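You operate a simulated robot arm through the tools that you are given. There is no shell and no other tool.

The job below is to be done with a simulated robot arm. You get a single attempt, and the scene is never put back.

JOB
Set the red stop to 300 mm, lock it and lay the short locking bar in the jig.
Where things are to end (x, y in the base frame): short locking bar within 0.04 m of [0.49, 0.33].

It is judged by the outcome, as a careful person would: the job done as asked, and still so three seconds after it is handed in. It fails if anything else is knocked over, pushed out of place, dropped, spilled or broken.

ROBOT AND FRAMES
A 6-joint arm with a two-finger gripper, fixed in place. Base frame: the origin is at the foot of the arm, x ahead of it, y to its left, z up; the work surface is at about z = 0.85. Lengths are in m, angles in rad, forces in N, time in s.
With the tool pointing down near the work surface it reaches from about 0.3 to 0.72 m from the base axis. Its first joint turns from -2.897 to 2.897 rad. Payload 1.57 kg.
Tool frame: the origin (TCP) lies between the finger pads and is the grasp point; the fingertips stand 0.021 m ahead of it; z points along the fingers, y is the line along which they close. Largest opening 0.07 m; the body of the gripper starts 0.05 m behind the TCP.
Orientation is that of the tool frame in the base frame, as [roll, pitch, yaw] about the fixed x, y, z axes, in that order (R = Rz(yaw) Ry(pitch) Rx(roll)). With the fingers straight down and closing along the base's y, the tool's x points along the base's -x, its y along +y and its z along -z.

CONTROLS
- The arm moves only by the tool servo_tool. Its argument "rows" is a list of rows, each an object (a shift or turn left out is 0, a gripper value left out holds the last) with "offset": the shift along the tool's x, y, z in m, a list of three; "angular": the turn, a rotation vector about the tool's x, y, z in rad, a list of three; "fingers": the gripper command, from -1 (shut) to 1 (fully open), values between in proportion. In form: [{"offset": [dx, dy, dz], "angular": [rx, ry, rz], "fingers": fingers}, ...]. A call has 1 to 20 rows; each row shifts and turns the commanded pose from where the row before left it, along the tool's axes as they then stand. Each row takes 0.2 s and may step no farther than 0.05 m and 0.15 rad from the row before; otherwise, or with a gripper value out of range, the whole call is refused. A pose out of reach is approached as far as the arm can. The call stops where the force on the tool passes 50 N (or 10 N more than at its start, if that is more) or the arm is blocked; 0.2 s more then pass. Each finger halts on what it meets, pressing with about 28 N; the grip force reading is that of the motor and also rises with nothing between the fingers. The clock runs only during rows and for 0.2 s after the last one: add rows that do not move to give the fingers time. It gives the time, the measured TCP pose, the force on the tool (base axes), the opening and the grip force at its end, in the units of the frame above (readings bear some noise), with the torque about the TCP (base axes, N m) and any sound that the robot's microphone picked up.
- Cameras (640 x 400 px; columns grow to the right, rows downward): "scene" is fixed at [0.2201, -0.5005, 1.4212]; the picture's right is [0.90, -0.43, 0.00], its down [-0.18, -0.38, -0.91] and it looks along [0.39, 0.82, -0.42] (base axes); focal length 363 px, centre (320, 200). "wrist" rides on the gripper at [0.079, 0.004, -0.081] in the tool frame; the picture's right is [-0.05, 1.00, 0.00], its down [-0.67, -0.04, -0.74] and it looks along [-0.74, -0.04, 0.67] (tool axes); focal length 256 px, centre (320, 200). There is no depth. A picture from a camera that has moved, and an enlarged one, comes with that camera's place and axes in the base frame and with its lens.
- get_image(camera): a new picture of that camera. It takes no simulated time.
- enlarge(camera, box): a new picture of the part [left, top, right, bottom] of that camera's present view, enlarged. It takes no simulated time.
- finish_job(): hands the job in; it is judged then, once.

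Places have to be worked out from the pictures, the camera data and where the tool is seen. Open the gripper and draw the arm clear of the work before you hand the job in, unless the task says otherwise.

The tools are called as name(argument=value, ...) on one line, values as JSON. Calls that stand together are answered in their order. servo_tool: Moves the arm, as the interface text tells. Its arguments: {"type":"object","properties":{"rows":{"type":"array","items":{"type":"object","properties":{"offset":{"type":"array","items":{"type":"number"}},"angular":{"type":"array","items":{"type":"number"}},"fingers":{"type":"number"}}}}},"required":["rows"]} The other tools are called the same way: get_image (camera) takes a picture; enlarge (camera, box) takes an enlarged picture of a part of a camera's view; finish_job () hands the job in.

At the start:

```text
t: 0.0
ee_pos: [0.2974, 0.3988, 1.1414]
tool_rot: [-3.139, 0.001, 3.141]
ft_force: [-0.1, -0.2, 0.6]
torque: [-0.01, 0.03, -0.02]
width: 0.0699
gripper_force: 0.0
```

scene: 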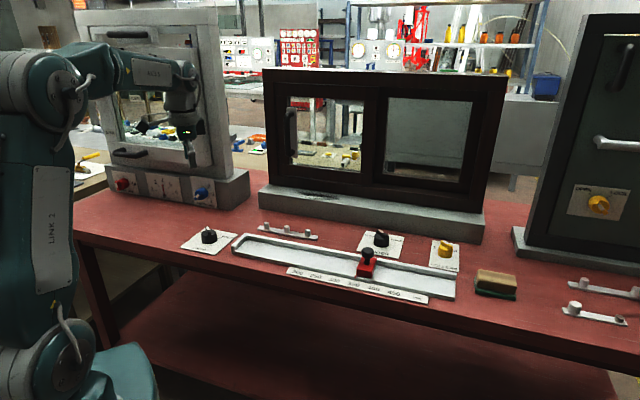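
wrist: 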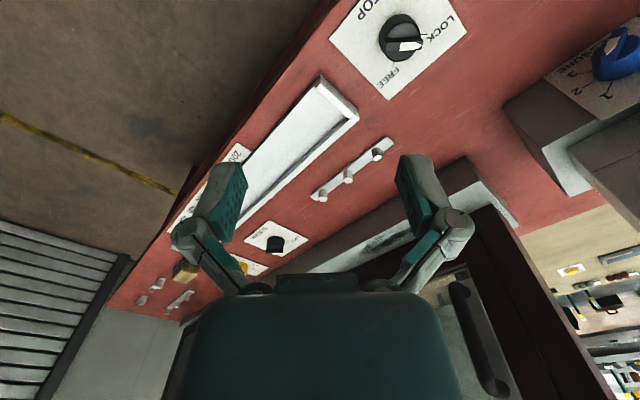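

I'll start by looking closely at the jig, its scale, the knobs and the bars before moving anything.

enlarge(camera="scene", box=[170, 210, 330, 310])

enlarge(camera="scene", box=[320, 215, 480, 315])

enlarge(camera="scene", box=[480, 240, 640, 340])

enlarge(camera="wrist", box=[280, 0, 480, 125])

enlarge(camera="wrist", box=[120, 60, 440, 260])

```text
4.00 times, centred on (250, 260) of scene
camera zoom: at [0.2201, -0.5005, 1.4212], right [0.9, -0.43, 0.0], down [-0.18, -0.38, -0.91], along [0.39, 0.82, -0.42], focal length 1452 px, centre (600, -40)
```

zoom: 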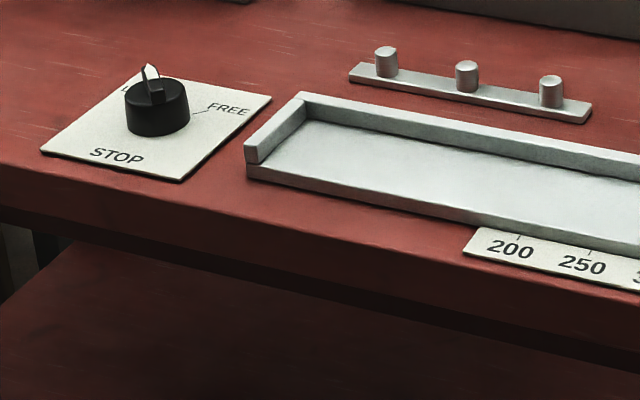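

```text
4.00 times, centred on (400, 265) of scene
camera zoom: at [0.2201, -0.5005, 1.4212], right [0.9, -0.43, 0.0], down [-0.18, -0.38, -0.91], along [0.39, 0.82, -0.42], focal length 1452 px, centre (0, -60)
```

zoom: 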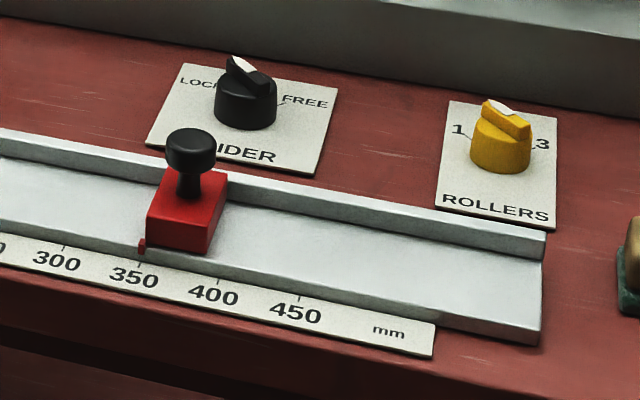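

```text
4.00 times, centred on (560, 290) of scene
camera zoom: at [0.2201, -0.5005, 1.4212], right [0.9, -0.43, 0.0], down [-0.18, -0.38, -0.91], along [0.39, 0.82, -0.42], focal length 1452 px, centre (-640, -160)
```

zoom: 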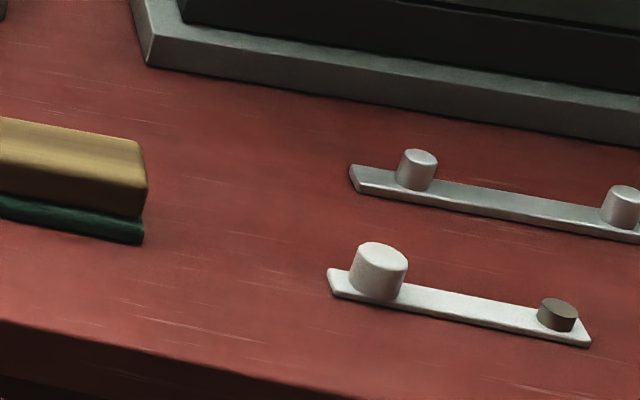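

```text
3.20 times, centred on (380, 62) of wrist
camera zoom: at [0.2179, 0.4038, 1.2236], right [0.05, 1.0, 0.0], down [0.67, -0.03, 0.74], along [0.74, -0.04, -0.67], focal length 819 px, centre (128, 640)
```

zoom: 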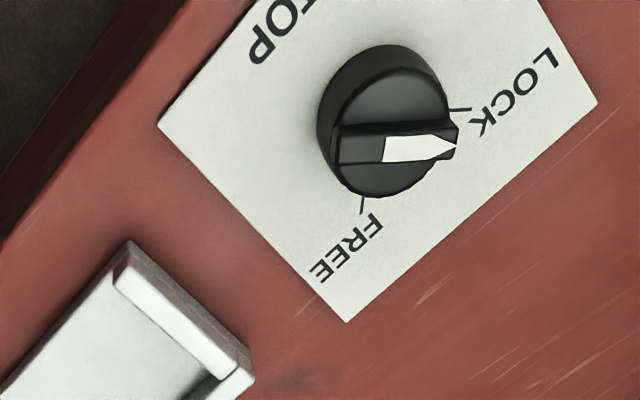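

```text
2.00 times, centred on (280, 160) of wrist
camera zoom: at [0.2179, 0.4038, 1.2236], right [0.05, 1.0, 0.0], down [0.67, -0.03, 0.74], along [0.74, -0.04, -0.67], focal length 512 px, centre (400, 280)
```

zoom: 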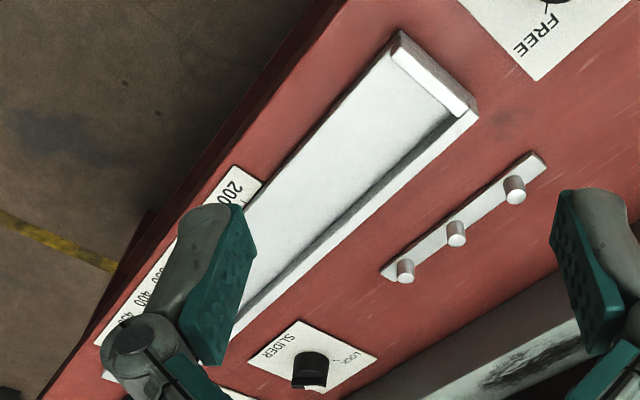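

The STOP knob (about x 0.324, y 0.494) seems to point at LOCK, and the red stop's pointer stands near 350. Next I check the other bars at the right and the SLIDER knob in more detail.

enlarge(camera="scene", box=[540, 260, 640, 335])

enlarge(camera="wrist", box=[100, 220, 300, 345])

enlarge(camera="scene", box=[335, 225, 415, 300])

enlarge(camera="scene", box=[180, 215, 260, 265])

enlarge(camera="scene", box=[250, 215, 330, 265])

```text
5.33 times, centred on (590, 298) of scene
camera zoom: at [0.2201, -0.5005, 1.4212], right [0.9, -0.43, 0.0], down [-0.18, -0.38, -0.91], along [0.39, 0.82, -0.42], focal length 1936 px, centre (-1120, -320)
```

zoom: 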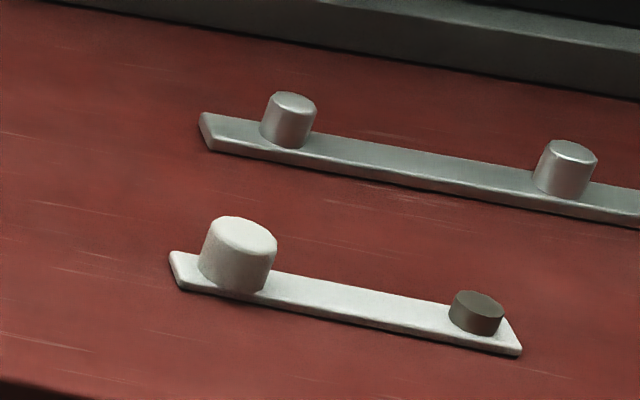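

```text
3.20 times, centred on (200, 282) of wrist
camera zoom: at [0.2179, 0.4038, 1.2236], right [0.05, 1.0, 0.0], down [0.67, -0.03, 0.74], along [0.74, -0.04, -0.67], focal length 819 px, centre (704, -64)
```

zoom: 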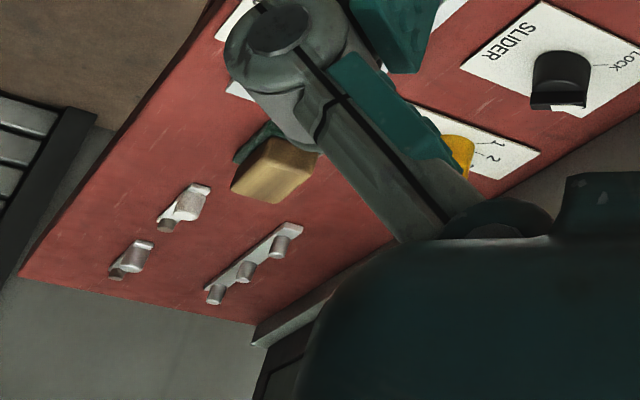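

```text
5.33 times, centred on (375, 262) of scene
camera zoom: at [0.2201, -0.5005, 1.4212], right [0.9, -0.43, 0.0], down [-0.18, -0.38, -0.91], along [0.39, 0.82, -0.42], focal length 1936 px, centre (27, -133)
```

zoom: 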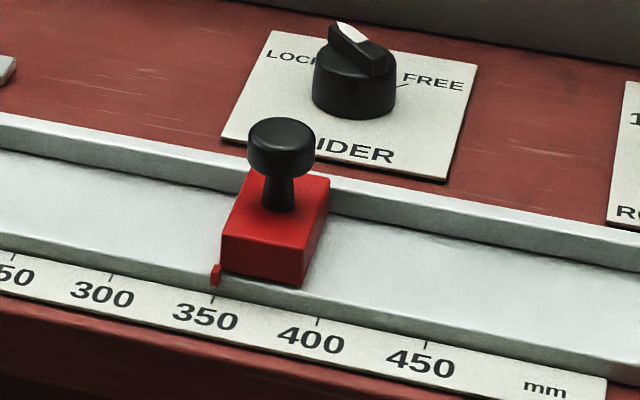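

```text
8.00 times, centred on (220, 240) of scene
camera zoom: at [0.2201, -0.5005, 1.4212], right [0.9, -0.43, 0.0], down [-0.18, -0.38, -0.91], along [0.39, 0.82, -0.42], focal length 2904 px, centre (1120, -120)
```

zoom: 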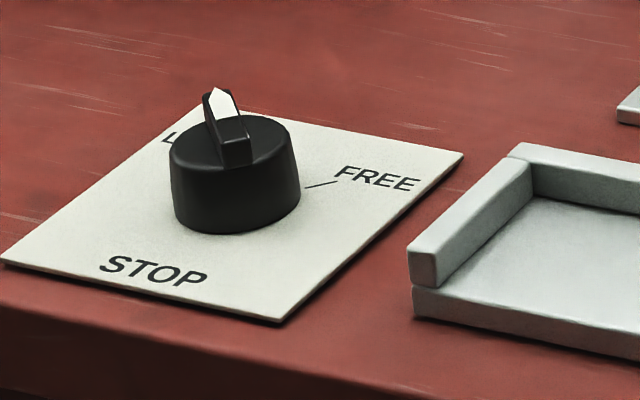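

```text
8.00 times, centred on (290, 240) of scene
camera zoom: at [0.2201, -0.5005, 1.4212], right [0.9, -0.43, 0.0], down [-0.18, -0.38, -0.91], along [0.39, 0.82, -0.42], focal length 2904 px, centre (560, -120)
```

zoom: 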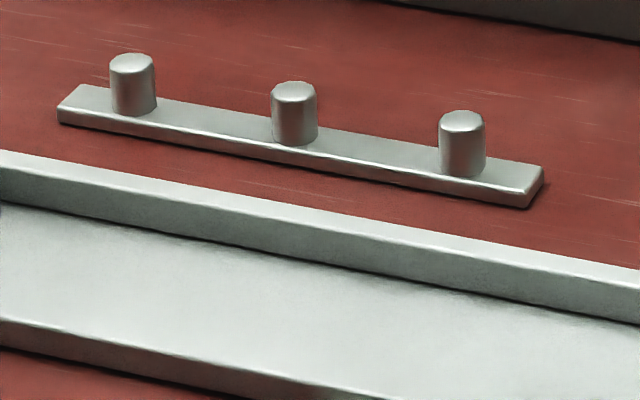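

The bar beside the jig (about 0.2 m, three pegs, centre near 0.557, 0.441) is the short one; the similar bar far right is about 0.31 m long and out of reach. The STOP knob is at LOCK with its fin along base +y, so I move over it and turn the tool so the fingers close along x, across the fin.

servo_tool(rows=[{"offset": [-0.0066, 0.0238, 0.03], "fingers": 1}, {"offset": [-0.0066, 0.0238, 0.03]}, {"offset": [-0.0067, 0.0238, 0.03]}, {"offset": [-0.0067, 0.0238, 0.03]}, {"angular": [0, 0, -0.1428]}, {"angular": [0, 0, -0.1428]}, {"angular": [0, 0, -0.1428]}, {"angular": [0, 0, -0.1428]}, {"angular": [0, 0, -0.1428]}, {"angular": [0, 0, -0.1428]}, {"angular": [0, 0, -0.1428]}, {"angular": [0, 0, -0.1428]}, {"angular": [0, 0, -0.1428]}, {"angular": [0, 0, -0.1428]}, {"angular": [0, 0, -0.1428]}])

get_image(camera="wrist")

get_image(camera="scene")

```text
t: 3.2
ee_pos: [0.3245, 0.4934, 1.0218]
tool_rot: [-3.141, -0.001, -1.567]
ft_force: [0.7, 0.3, 0.5]
torque: [-0.03, -0.02, -0.03]
width: 0.07
gripper_force: 0.1
```

```text
taken
camera wrist: at [0.3201, 0.4143, 1.104], right [-1.0, 0.05, 0.0], down [0.03, 0.67, 0.74], along [0.04, 0.74, -0.67], focal length 256 px, centre (320, 200)
```

wrist: 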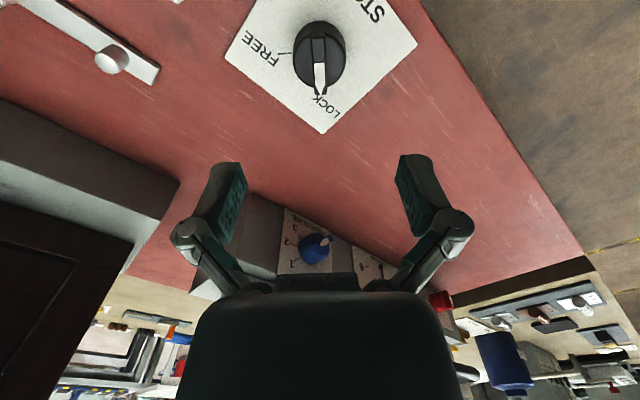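

```text
taken
```

scene: 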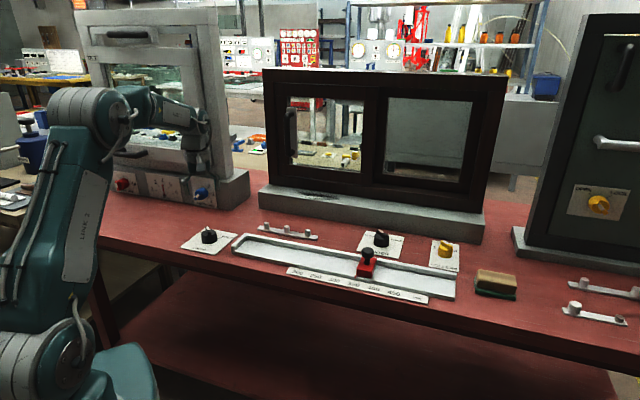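

The tool hangs over the STOP knob with the fin running along y. I enlarge to locate the knob's centre accurately.

enlarge(camera="wrist", box=[220, 0, 420, 125])

```text
3.20 times, centred on (320, 62) of wrist
camera zoom: at [0.3201, 0.4143, 1.104], right [-1.0, 0.05, 0.0], down [0.03, 0.67, 0.74], along [0.04, 0.74, -0.67], focal length 819 px, centre (320, 640)
```

zoom: 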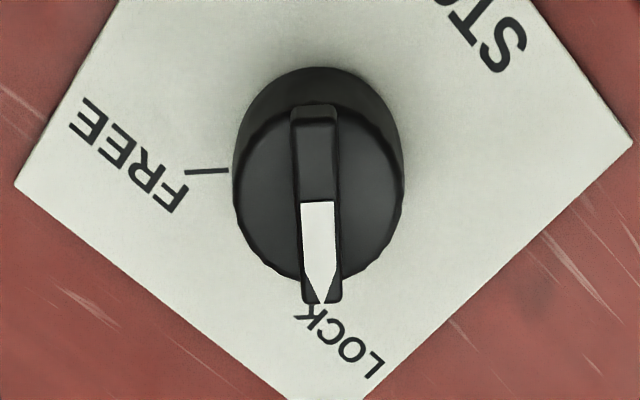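

From this view the knob centre is at about (0.325, 0.491), its top near z 0.878 and the fin top near 0.889. I align and descend to z ≈ 0.93 for a closer look.

servo_tool(rows=[{"offset": [0.0024, -0.0007, 0.03]}, {"offset": [0, 0, 0.03]}, {"offset": [0, 0, 0.03]}, {}])

get_image(camera="wrist")

enlarge(camera="scene", box=[160, 190, 260, 260])

```text
t: 4.2
ee_pos: [0.3249, 0.4906, 0.9314]
tool_rot: [3.141, -0.002, -1.57]
ft_force: [-0.6, -0.3, -0.5]
torque: [-0.03, 0.0, 0.01]
width: 0.0701
gripper_force: 0.1
```

```text
taken
camera wrist: at [0.3204, 0.412, 1.0137], right [-1.0, 0.05, 0.0], down [0.04, 0.67, 0.75], along [0.04, 0.74, -0.67], focal length 256 px, centre (320, 200)
```

wrist: 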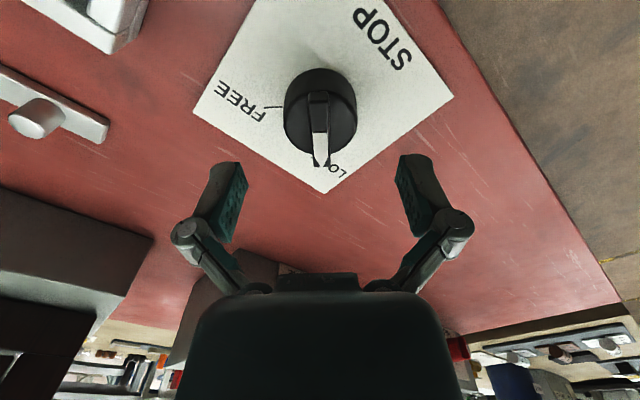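

```text
5.71 times, centred on (210, 225) of scene
camera zoom: at [0.2201, -0.5005, 1.4212], right [0.9, -0.43, 0.0], down [-0.18, -0.38, -0.91], along [0.39, 0.82, -0.42], focal length 2075 px, centre (949, 57)
```

zoom: 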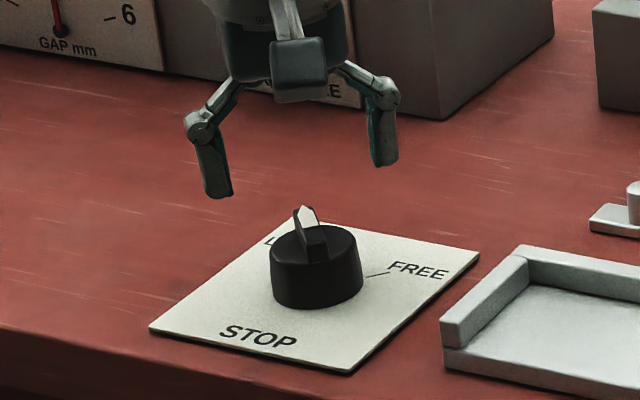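

Alignment is good. I lower to fingertips just above the knob's round top (TCP ≈ 0.902) and close on the fin.

servo_tool(rows=[{"offset": [0, 0, 0.015]}, {"offset": [0, 0, 0.0145]}, {}, {"fingers": 0}, {"fingers": -0.5}, {"fingers": -1}, {"fingers": -1}, {"fingers": -1}])

enlarge(camera="scene", box=[160, 190, 260, 260])

get_image(camera="wrist")

```text
t: 6.0
ee_pos: [0.325, 0.4907, 0.9035]
tool_rot: [-3.14, 0.002, -1.572]
ft_force: [0.5, -1.5, 7.1]
torque: [-0.39, 0.02, -0.01]
width: 0.0111
gripper_force: 32.3
```

```text
5.71 times, centred on (210, 225) of scene
camera zoom: at [0.2201, -0.5005, 1.4212], right [0.9, -0.43, 0.0], down [-0.18, -0.38, -0.91], along [0.39, 0.82, -0.42], focal length 2075 px, centre (949, 57)
```

zoom: 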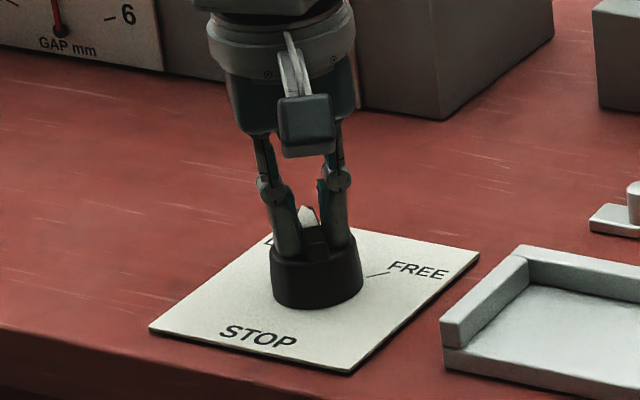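

```text
taken
camera wrist: at [0.3203, 0.4117, 0.9852], right [-1.0, 0.05, 0.0], down [0.04, 0.67, 0.75], along [0.04, 0.74, -0.67], focal length 256 px, centre (320, 200)
```

wrist: 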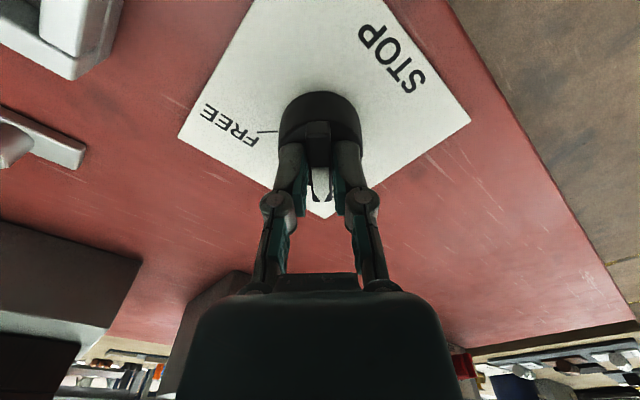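

The fin is gripped (opening 11 mm), with a light 7 N contact on the top; I ease up 1 mm and begin turning toward FREE (positive about tool z), a little first to see the torque.

servo_tool(rows=[{"offset": [0, 0, -0.0012]}, {"angular": [0, 0, 0.1]}, {"angular": [0, 0, 0.1]}, {"angular": [0, 0, 0.1]}, {}])

get_image(camera="wrist")

```text
t: 7.2
ee_pos: [0.3236, 0.4903, 0.9033]
tool_rot: [3.14, -0.001, -1.873]
ft_force: [-10.4, -1.3, -5.6]
torque: [0.44, 0.04, 0.07]
width: 0.0108
gripper_force: 32.1
```

```text
taken
camera wrist: at [0.2961, 0.4169, 0.9855], right [-0.94, 0.35, 0.0], down [0.23, 0.63, 0.74], along [0.26, 0.7, -0.67], focal length 256 px, centre (320, 200)
```

wrist: 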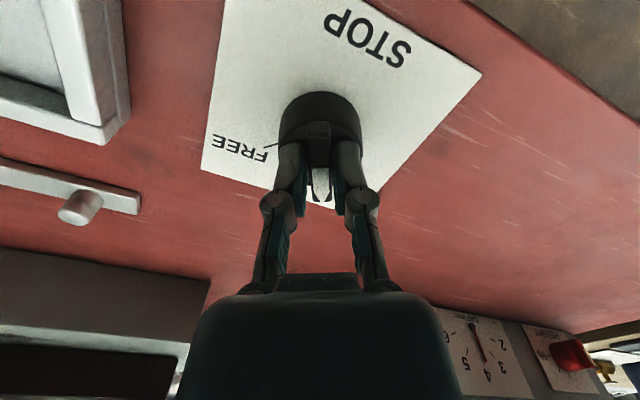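

The knob turns with the gripper. Side load is about 10 N in −x, so I shift the command slightly that way and keep turning.

servo_tool(rows=[{"offset": [0.0003, 0.001, 0.0005], "angular": [0, 0, 0.1]}, {"angular": [0, 0, 0.1]}, {"angular": [0, 0, 0.1]}, {"angular": [0, 0, 0.1]}, {}])

```text
t: 8.4
ee_pos: [0.3235, 0.4928, 0.9036]
tool_rot: [3.141, -0.001, -2.269]
ft_force: [-18.8, 4.4, -6.2]
torque: [0.14, 0.37, 0.08]
width: 0.0112
gripper_force: 32.3
```

Combining the readings so far, the knob axis works out nearer (0.325, 0.4947). I shift the command there without turning and check that the side load falls.

servo_tool(rows=[{"offset": [-0.0018, 0.0009, 0.0005]}, {"offset": [-0.0018, 0.0009, 0]}, {}])

```text
t: 9.2
ee_pos: [0.3244, 0.4948, 0.9032]
tool_rot: [3.141, -0.003, -2.269]
ft_force: [-24.5, -17.7, 3.3]
torque: [-0.37, 0.47, 0.02]
width: 0.0108
gripper_force: 32.1
```

The load across the fin fell but dragging along the fin added friction (~29 N). I back off along the fin a few millimetres and then continue turning.

servo_tool(rows=[{"offset": [0.002, 0.0005, 0]}, {"offset": [0.002, 0.0005, 0]}, {}])

```text
t: 10.0
ee_pos: [0.3243, 0.4944, 0.904]
tool_rot: [3.142, 0.004, -2.271]
ft_force: [11.7, -0.2, -1.0]
torque: [-0.36, -0.04, -0.04]
width: 0.011
gripper_force: 32.7
```

Load is now small (about 12 N). I continue the turn toward FREE.

servo_tool(rows=[{"angular": [0, 0, 0.1]}, {"angular": [0, 0, 0.1]}, {"angular": [0, 0, 0.1]}, {}])

get_image(camera="wrist")

```text
t: 11.0
ee_pos: [0.3238, 0.4933, 0.904]
tool_rot: [3.14, 0.001, -2.573]
ft_force: [27.9, 12.0, 0.1]
torque: [0.28, -0.61, -0.02]
width: 0.0113
gripper_force: 31.9
```

```text
taken
camera wrist: at [0.2531, 0.4542, 0.9851], right [-0.49, 0.87, 0.0], down [0.58, 0.33, 0.75], along [0.65, 0.37, -0.67], focal length 256 px, centre (320, 200)
```

wrist: 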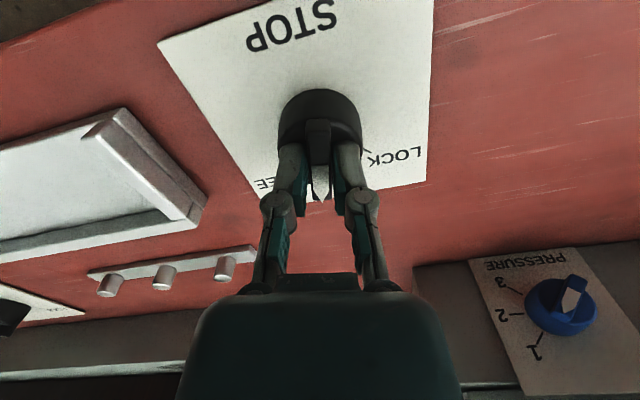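

About 1.0 rad turned; I relieve the built-up +x/+y load and turn on.

servo_tool(rows=[{"offset": [-0.0029, 0, 0]}, {"angular": [0, 0, 0.1]}, {"angular": [0, 0, 0.1]}, {"angular": [0, 0, 0.1]}, {}])

```text
t: 12.2
ee_pos: [0.3227, 0.4948, 0.9037]
tool_rot: [-3.141, -0.002, -2.87]
ft_force: [-3.9, 2.3, 15.5]
torque: [-0.17, 0.88, 0.0]
width: 0.0109
gripper_force: 31.6
```

Good; 0.27 rad remains to the FREE mark. I ease up slightly and finish the turn.

servo_tool(rows=[{"offset": [0, 0, -0.001]}, {"angular": [0, 0, 0.09]}, {"angular": [0, 0, 0.09]}, {"angular": [0, 0, 0.09]}, {}])

get_image(camera="wrist")

enlarge(camera="scene", box=[160, 190, 260, 260])

```text
t: 13.4
ee_pos: [0.3236, 0.4953, 0.9036]
tool_rot: [-3.141, -0.003, -3.141]
ft_force: [-18.4, 8.2, 3.7]
torque: [0.15, 1.1, 0.04]
width: 0.0112
gripper_force: 31.9
```

```text
taken
camera wrist: at [0.2426, 0.4993, 0.9854], right [0.05, 1.0, 0.0], down [0.67, -0.04, 0.74], along [0.74, -0.04, -0.67], focal length 256 px, centre (320, 200)
```

wrist: 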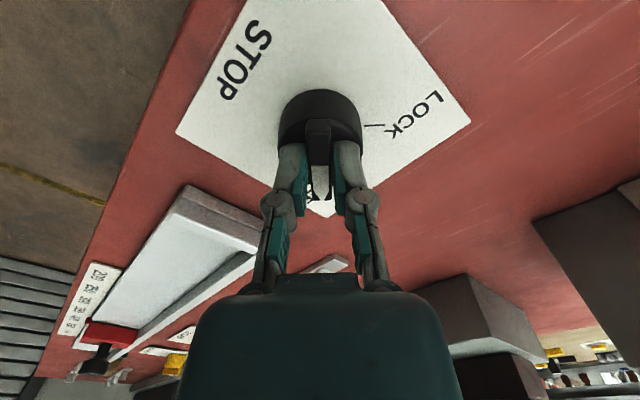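

```text
5.71 times, centred on (210, 225) of scene
camera zoom: at [0.2201, -0.5005, 1.4212], right [0.9, -0.43, 0.0], down [-0.18, -0.38, -0.91], along [0.39, 0.82, -0.42], focal length 2075 px, centre (949, 57)
```

zoom: 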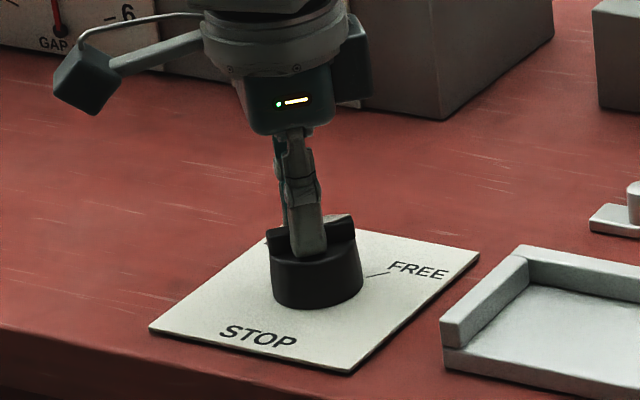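

The knob now points at FREE. I relieve the residual load, open the fingers and rise to check.

servo_tool(rows=[{"offset": [0.0018, 0.001, 0]}, {}, {"fingers": 1}, {"fingers": 1}, {"fingers": 1}, {"offset": [0, 0, -0.03]}, {"offset": [0, 0, -0.04]}, {"offset": [0, 0, -0.04]}, {}])

get_image(camera="wrist")

enlarge(camera="scene", box=[160, 190, 260, 260])

```text
t: 15.4
ee_pos: [0.3223, 0.4954, 1.014]
tool_rot: [3.141, -0.001, 3.141]
ft_force: [0.1, 0.4, -0.5]
torque: [0.02, -0.01, 0.03]
width: 0.0699
gripper_force: 0.1
```

```text
taken
camera wrist: at [0.2426, 0.4996, 1.0953], right [0.05, 1.0, 0.0], down [0.67, -0.04, 0.74], along [0.74, -0.04, -0.67], focal length 256 px, centre (320, 200)
```

wrist: 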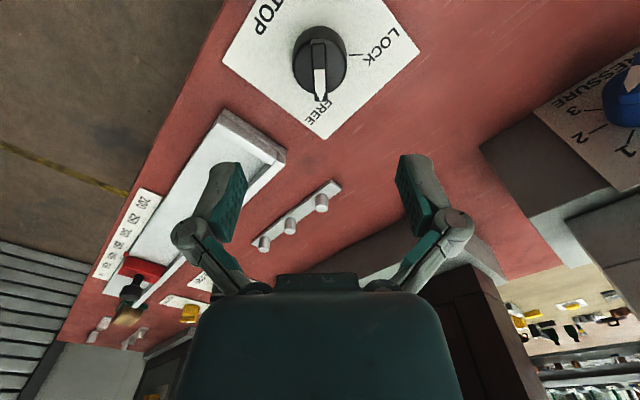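

```text
5.71 times, centred on (210, 225) of scene
camera zoom: at [0.2201, -0.5005, 1.4212], right [0.9, -0.43, 0.0], down [-0.18, -0.38, -0.91], along [0.39, 0.82, -0.42], focal length 2075 px, centre (949, 57)
```

zoom: 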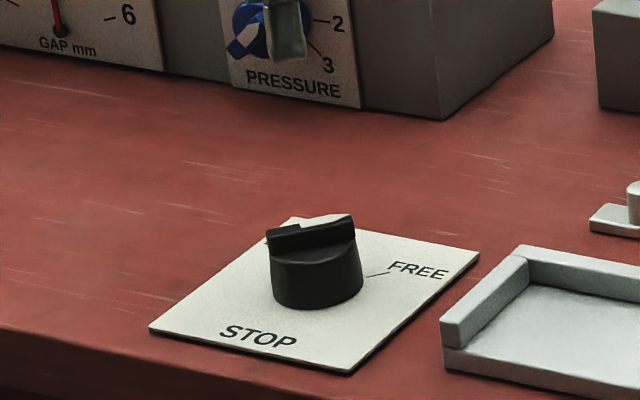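

The pointer sits on FREE. The red stop's handle is at about (0.661, 0.146), head near z 0.916, and the jig runs along (0.707, −0.707); I turn the tool so the fingers close along the jig and travel above the stop.

servo_tool(rows=[{"angular": [0, 0, -0.131], "offset": [0, 0, -0.005]}, {"angular": [0, 0, -0.131], "offset": [0, 0, -0.005]}, {"angular": [0, 0, -0.131]}, {"angular": [0, 0, -0.131]}, {"angular": [0, 0, -0.131]}, {"angular": [0, 0, -0.131]}, {"offset": [0, -0.045, 0]}, {"offset": [0, -0.045, 0]}, {"offset": [0, -0.045, 0]}, {"offset": [0, -0.045, 0]}, {"offset": [0, -0.045, 0]}, {"offset": [0, -0.045, 0]}, {"offset": [0, -0.045, 0]}, {"offset": [0, -0.045, 0]}, {"offset": [0, -0.045, 0]}, {"offset": [0, -0.045, 0]}, {"offset": [0.006, -0.03, 0]}, {}])

get_image(camera="wrist")

get_image(camera="scene")

```text
t: 19.2
ee_pos: [0.6584, 0.1507, 1.0238]
tool_rot: [-3.141, 0.0, -2.355]
ft_force: [1.1, -0.3, -0.8]
torque: [-0.02, -0.01, 0.01]
width: 0.0698
gripper_force: 0.0
```

```text
taken
camera wrist: at [0.5986, 0.0978, 1.1057], right [-0.67, 0.74, 0.0], down [0.5, 0.45, 0.74], along [0.55, 0.5, -0.67], focal length 256 px, centre (320, 200)
```

wrist: 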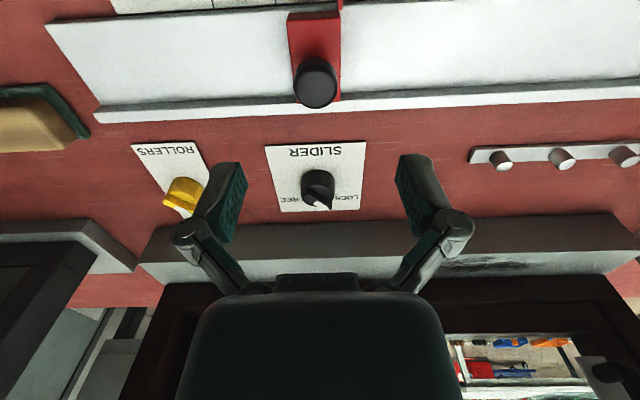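

```text
taken
```

scene: 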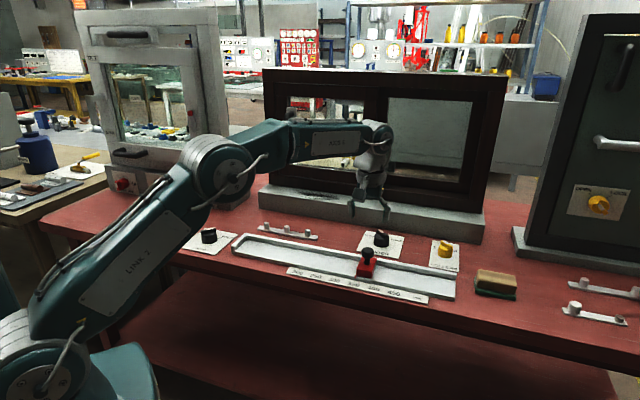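

I zoom into the wrist view to locate the stop's handle precisely.

enlarge(camera="wrist", box=[240, 0, 400, 120])

enlarge(camera="scene", box=[325, 230, 405, 290])

```text
3.33 times, centred on (320, 60) of wrist
camera zoom: at [0.5986, 0.0978, 1.1057], right [-0.67, 0.74, 0.0], down [0.5, 0.45, 0.74], along [0.55, 0.5, -0.67], focal length 853 px, centre (320, 667)
```

zoom: 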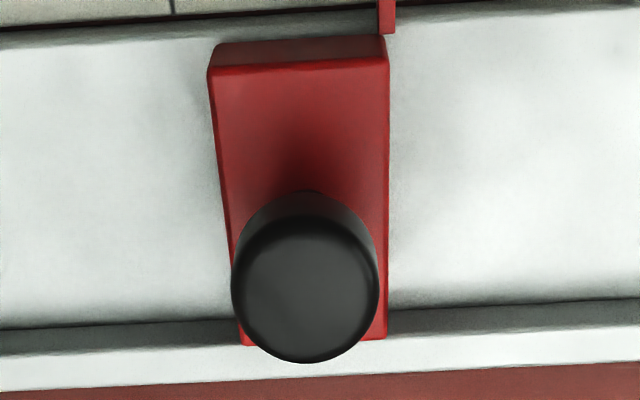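

```text
6.67 times, centred on (365, 260) of scene
camera zoom: at [0.2201, -0.5005, 1.4212], right [0.9, -0.43, 0.0], down [-0.18, -0.38, -0.91], along [0.39, 0.82, -0.42], focal length 2420 px, centre (20, -200)
```

zoom: 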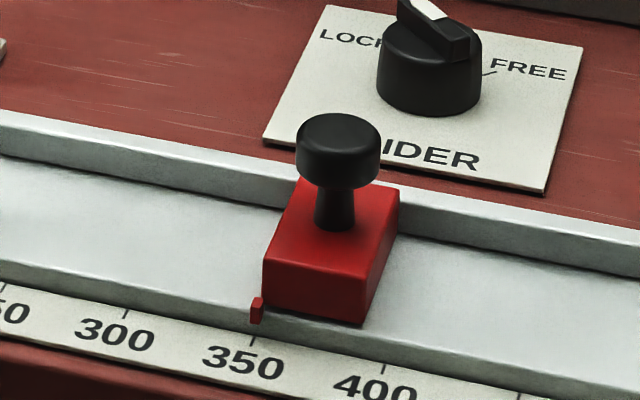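

The handle head is centred near (0.661, 0.150), 32 mm across, top at about z 0.922. I centre on it, descend to TCP z ≈ 0.912 and close gently on the head.

servo_tool(rows=[{"offset": [-0.0011, -0.0025, 0.04]}, {"offset": [0, 0, 0.04]}, {"offset": [0, 0, 0.02]}, {"offset": [0, 0, 0.012]}, {}])

get_image(camera="wrist")

enlarge(camera="scene", box=[315, 220, 415, 290])

```text
t: 20.4
ee_pos: [0.6607, 0.1498, 0.9112]
tool_rot: [-3.141, -0.001, -2.353]
ft_force: [-0.5, 0.0, 0.4]
torque: [0.03, 0.01, 0.0]
width: 0.07
gripper_force: 0.1
```

```text
taken
camera wrist: at [0.6012, 0.0972, 0.9932], right [-0.67, 0.74, 0.0], down [0.5, 0.45, 0.74], along [0.55, 0.5, -0.67], focal length 256 px, centre (320, 200)
```

wrist: 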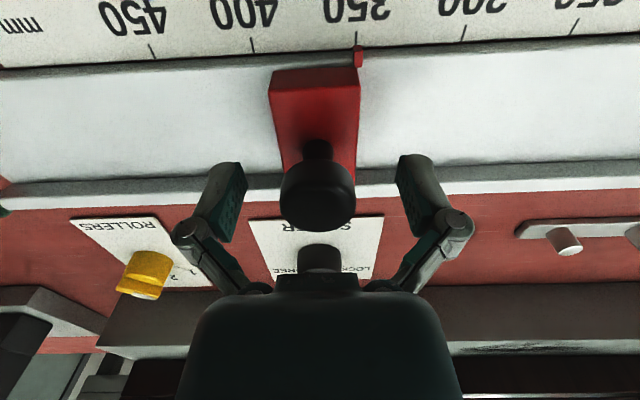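

```text
5.71 times, centred on (365, 255) of scene
camera zoom: at [0.2201, -0.5005, 1.4212], right [0.9, -0.43, 0.0], down [-0.18, -0.38, -0.91], along [0.39, 0.82, -0.42], focal length 2075 px, centre (63, -114)
```

zoom: 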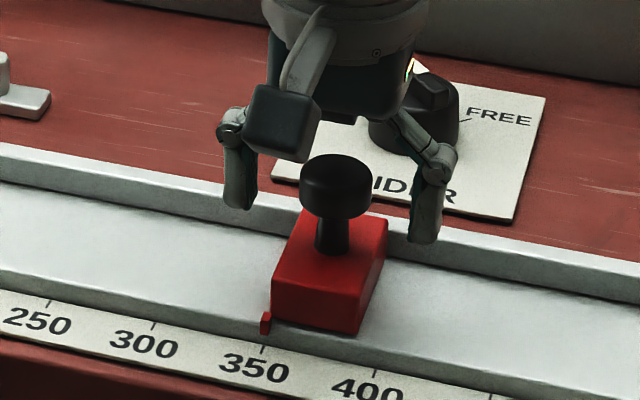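

The fingers straddle the handle and the scale is visible in the wrist view. I enlarge to read the pointer.

enlarge(camera="wrist", box=[280, 0, 480, 120])

```text
3.20 times, centred on (380, 60) of wrist
camera zoom: at [0.6012, 0.0972, 0.9932], right [-0.67, 0.74, 0.0], down [0.5, 0.45, 0.74], along [0.55, 0.5, -0.67], focal length 819 px, centre (128, 648)
```

zoom: 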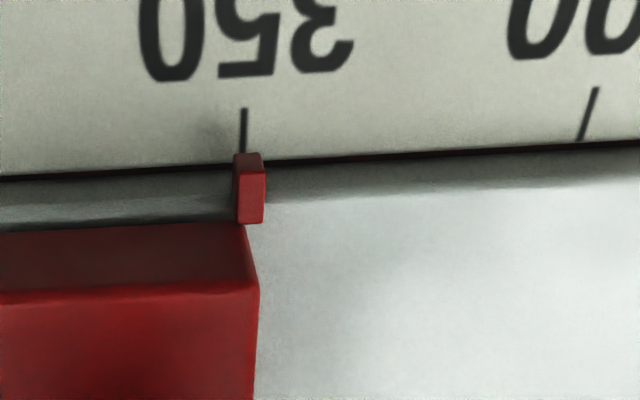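

The pointer is on 350 (within half a millimetre), so the stop must move 50 mm toward the left end. I close on the handle and try a first 10 mm slide, watching the force in case it isn't released.

servo_tool(rows=[{"fingers": 0.2}, {"fingers": -0.2}, {"fingers": -0.4}, {"fingers": -0.4}, {}, {"offset": [0, 0.005, 0]}, {"offset": [0, 0.005, 0]}, {}])

enlarge(camera="wrist", box=[240, 0, 440, 120])

```text
t: 22.2
ee_pos: [0.6531, 0.1574, 0.9121]
tool_rot: [3.141, 0.0, -2.353]
ft_force: [-1.1, -2.2, 8.3]
torque: [0.06, -0.05, 0.0]
width: 0.0306
gripper_force: 31.8
```

```text
3.20 times, centred on (340, 60) of wrist
camera zoom: at [0.594, 0.1044, 0.9941], right [-0.67, 0.74, 0.0], down [0.5, 0.45, 0.74], along [0.55, 0.5, -0.67], focal length 819 px, centre (256, 648)
```

zoom: 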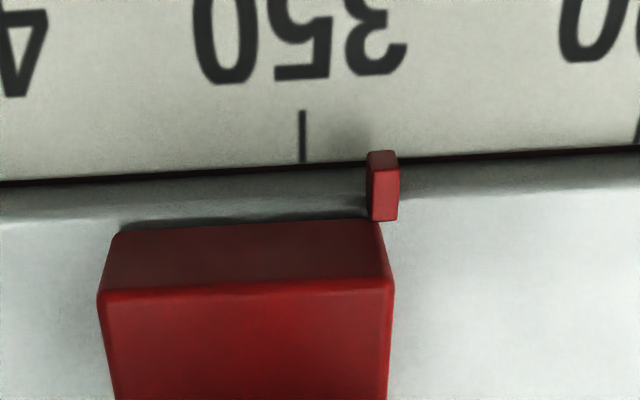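

The stop slides freely, confirming the STOP knob is the right one. I move a further 38 mm and then read the scale.

servo_tool(rows=[{"offset": [0, 0.01, 0]}, {"offset": [0, 0.01, 0]}, {"offset": [0, 0.01, 0]}, {"offset": [0, 0.008, 0]}, {}, {}])

enlarge(camera="wrist", box=[240, 0, 440, 120])

```text
t: 23.6
ee_pos: [0.6261, 0.1841, 0.9121]
tool_rot: [3.141, 0.001, -2.355]
ft_force: [-2.1, -2.4, 16.4]
torque: [0.03, -0.04, -0.01]
width: 0.03
gripper_force: 31.8
```

```text
3.20 times, centred on (340, 60) of wrist
camera zoom: at [0.5667, 0.1316, 0.9939], right [-0.67, 0.74, 0.0], down [0.5, 0.45, 0.75], along [0.55, 0.5, -0.67], focal length 819 px, centre (256, 648)
```

zoom: 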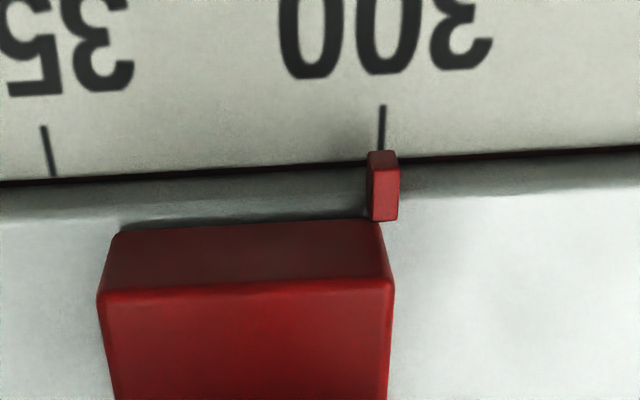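

The pointer is now about 300–301 by my geometry. I nudge 1 mm more and check the reading from both cameras.

servo_tool(rows=[{"offset": [0, 0.001, -0.001]}, {}, {}])

enlarge(camera="wrist", box=[310, 20, 410, 80])

enlarge(camera="scene", box=[310, 250, 370, 290])

```text
t: 24.4
ee_pos: [0.6259, 0.1847, 0.9119]
tool_rot: [3.141, -0.003, -2.356]
ft_force: [-0.8, -1.8, 8.2]
torque: [0.21, -0.17, -0.01]
width: 0.0303
gripper_force: 31.9
```

```text
6.40 times, centred on (360, 50) of wrist
camera zoom: at [0.5663, 0.1323, 0.994], right [-0.67, 0.74, 0.0], down [0.5, 0.45, 0.74], along [0.55, 0.5, -0.67], focal length 1638 px, centre (64, 1160)
```

zoom: 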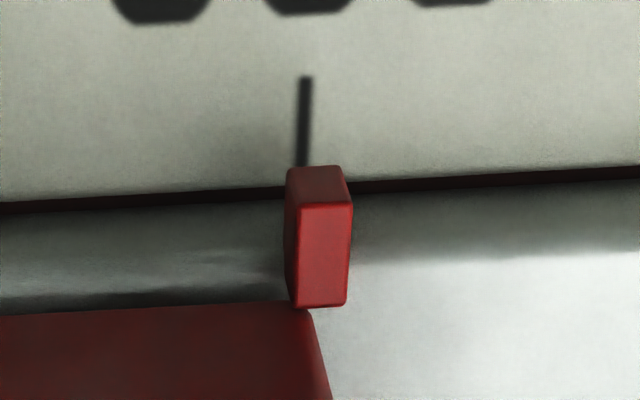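

```text
10.00 times, centred on (340, 270) of scene
camera zoom: at [0.2201, -0.5005, 1.4212], right [0.9, -0.43, 0.0], down [-0.18, -0.38, -0.91], along [0.39, 0.82, -0.42], focal length 3631 px, centre (120, -500)
```

zoom: 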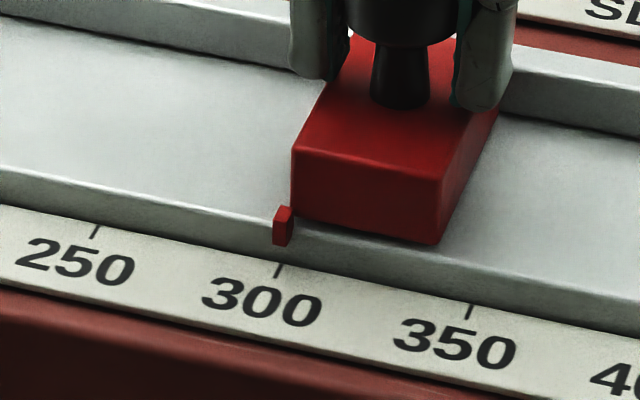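

Both views put the pointer on 300 within about half a millimetre. I open, rise straight up, and shift the camera to look square at the pointer as a parallax-free check.

servo_tool(rows=[{"fingers": 0.2}, {"fingers": 1}, {"fingers": 1}, {"fingers": 1}, {"offset": [0, 0, -0.03]}, {"offset": [0, 0, -0.03]}, {"offset": [0, 0.016, 0]}, {}])

get_image(camera="wrist")

enlarge(camera="wrist", box=[270, 0, 370, 60])

enlarge(camera="scene", box=[310, 240, 390, 290])

```text
t: 26.2
ee_pos: [0.6156, 0.1965, 0.973]
tool_rot: [3.141, -0.002, -2.354]
ft_force: [0.2, -0.4, 0.2]
torque: [0.02, 0.04, -0.03]
width: 0.0702
gripper_force: 0.0
```

```text
taken
camera wrist: at [0.5551, 0.1444, 1.0544], right [-0.67, 0.74, 0.0], down [0.5, 0.45, 0.74], along [0.55, 0.5, -0.67], focal length 256 px, centre (320, 200)
```

wrist: 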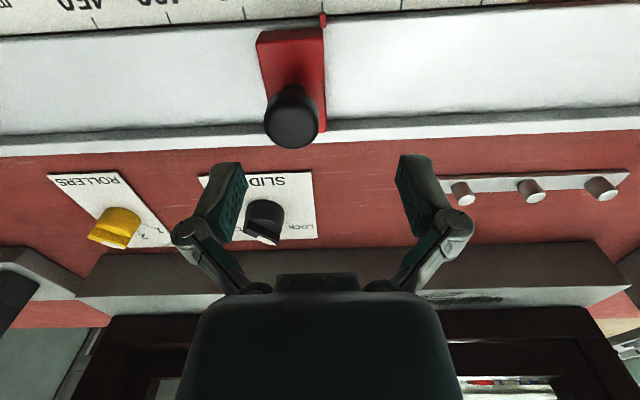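

```text
6.40 times, centred on (320, 30) of wrist
camera zoom: at [0.5551, 0.1444, 1.0544], right [-0.67, 0.74, 0.0], down [0.5, 0.45, 0.74], along [0.55, 0.5, -0.67], focal length 1638 px, centre (320, 1288)
```

zoom: 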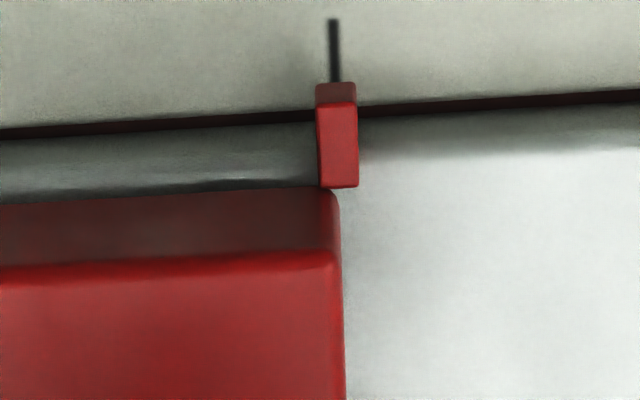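

```text
8.00 times, centred on (350, 265) of scene
camera zoom: at [0.2201, -0.5005, 1.4212], right [0.9, -0.43, 0.0], down [-0.18, -0.38, -0.91], along [0.39, 0.82, -0.42], focal length 2904 px, centre (80, -320)
```

zoom: 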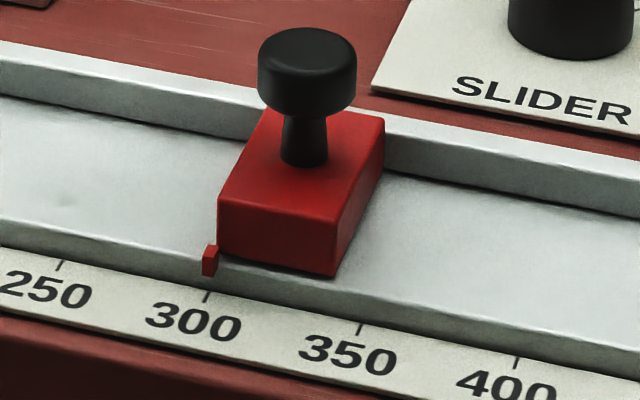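

With a square view the pointer's centre lines up exactly with the 300 tick. Now I go back over the STOP knob to lock it, with fingers closing along y across the fin.

servo_tool(rows=[{"offset": [0, 0, -0.045]}, {"offset": [-0.0049, 0.0417, 0]}, {"offset": [0, 0.0417, 0]}, {"offset": [0, 0.0417, 0]}, {"offset": [0, 0.0417, 0]}, {"offset": [0, 0.0417, 0]}, {"offset": [0, 0.0417, 0]}, {"offset": [0, 0.0417, 0]}, {"offset": [0, 0.0417, 0]}, {"offset": [0, 0.0417, 0]}, {"offset": [0, 0.0417, 0]}, {"angular": [0, 0, 0.131]}, {"angular": [0, 0, 0.131]}, {"angular": [0, 0, 0.131]}, {"angular": [0, 0, 0.131]}, {"angular": [0, 0, 0.131]}, {"angular": [0, 0, 0.131]}, {}])

enlarge(camera="wrist", box=[220, 0, 420, 125])

```text
t: 30.0
ee_pos: [0.323, 0.4951, 1.0167]
tool_rot: [-3.14, 0.0, 3.141]
ft_force: [-0.7, -0.1, 0.7]
torque: [-0.02, -0.01, 0.0]
width: 0.0701
gripper_force: 0.1
```

```text
3.20 times, centred on (320, 62) of wrist
camera zoom: at [0.2428, 0.4993, 1.0997], right [0.05, 1.0, 0.0], down [0.67, -0.04, 0.74], along [0.74, -0.04, -0.67], focal length 819 px, centre (320, 640)
```

zoom: 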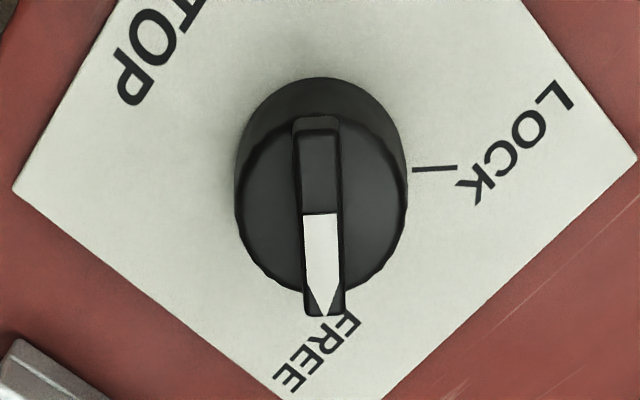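

The knob is still on FREE; lateral estimates from both viewpoints put its axis at about (0.325, 0.4953). I centre there this time, lower to TCP z ≈ 0.9045 and grip the fin.

servo_tool(rows=[{"offset": [-0.002, 0.0003, 0.04]}, {"offset": [0, 0, 0.04]}, {"offset": [0, 0, 0.02]}, {"offset": [0, 0, 0.0122]}, {}, {"fingers": 0}, {"fingers": -0.5}, {"fingers": -1}, {"fingers": -1}, {}])

get_image(camera="wrist")

```text
t: 32.2
ee_pos: [0.3254, 0.4946, 0.906]
tool_rot: [-3.141, 0.001, -3.141]
ft_force: [0.8, -1.1, 6.9]
torque: [0.0, 0.34, 0.02]
width: 0.0111
gripper_force: 31.6
```

```text
taken
camera wrist: at [0.2452, 0.4992, 0.9881], right [0.05, 1.0, 0.0], down [0.67, -0.04, 0.74], along [0.74, -0.04, -0.67], focal length 256 px, centre (320, 200)
```

wrist: 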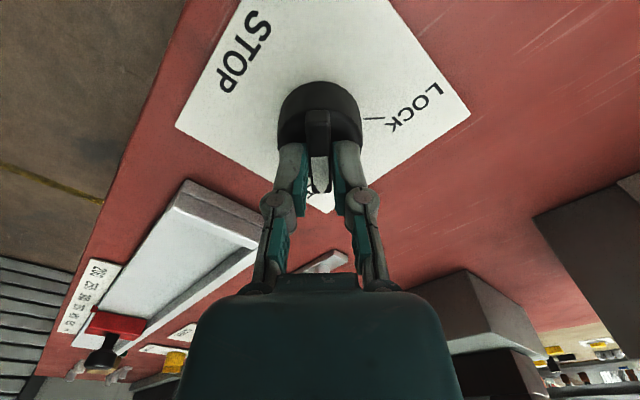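

Fin gripped with little side load. I turn back toward LOCK (negative about tool z), in stages.

servo_tool(rows=[{"angular": [0, 0, -0.1]}, {"angular": [0, 0, -0.1]}, {"angular": [0, 0, -0.1]}, {"angular": [0, 0, -0.1]}, {}])

```text
t: 33.4
ee_pos: [0.3251, 0.4951, 0.9071]
tool_rot: [3.141, 0.0, -2.74]
ft_force: [6.3, -4.1, 7.9]
torque: [-0.15, 0.06, 0.0]
width: 0.0107
gripper_force: 31.9
```

Loads are small now that it is centred. I continue the turn.

servo_tool(rows=[{"angular": [0, 0, -0.1]}, {"angular": [0, 0, -0.1]}, {"angular": [0, 0, -0.1]}, {"angular": [0, 0, -0.1]}, {"angular": [0, 0, -0.1]}, {}])

```text
t: 34.8
ee_pos: [0.3261, 0.4942, 0.9057]
tool_rot: [-3.141, 0.0, -2.239]
ft_force: [10.5, -3.3, 12.1]
torque: [-0.49, 0.15, 0.0]
width: 0.0112
gripper_force: 32.0
```

Still light loads; on toward LOCK with about 0.67 rad left.

servo_tool(rows=[{"angular": [0, 0, -0.1]}, {"angular": [0, 0, -0.1]}, {"angular": [0, 0, -0.1]}, {"angular": [0, 0, -0.1]}, {}])

```text
t: 36.0
ee_pos: [0.325, 0.4948, 0.9051]
tool_rot: [-3.141, 0.002, -1.84]
ft_force: [12.8, -4.6, 16.5]
torque: [-0.31, -0.18, 0.01]
width: 0.011
gripper_force: 31.9
```

servo_tool(rows=[{"angular": [0, 0, -0.09], "offset": [0, 0, -0.0005]}, {"angular": [0, 0, -0.09]}, {"angular": [0, 0, -0.09]}, {}, {}])

get_image(camera="wrist")

```text
t: 37.2
ee_pos: [0.3257, 0.495, 0.9067]
tool_rot: [-3.141, 0.0, -1.571]
ft_force: [16.1, -4.7, 10.6]
torque: [0.68, -0.28, -0.01]
width: 0.011
gripper_force: 32.0
```

```text
taken
camera wrist: at [0.3204, 0.4156, 0.9879], right [-1.0, 0.05, 0.0], down [0.04, 0.67, 0.75], along [0.04, 0.74, -0.67], focal length 256 px, centre (320, 200)
```

wrist: 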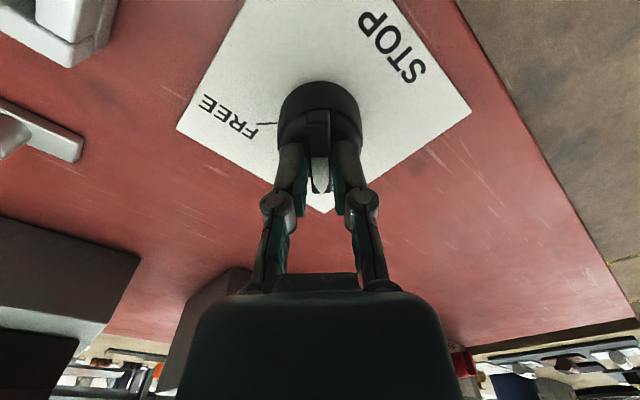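

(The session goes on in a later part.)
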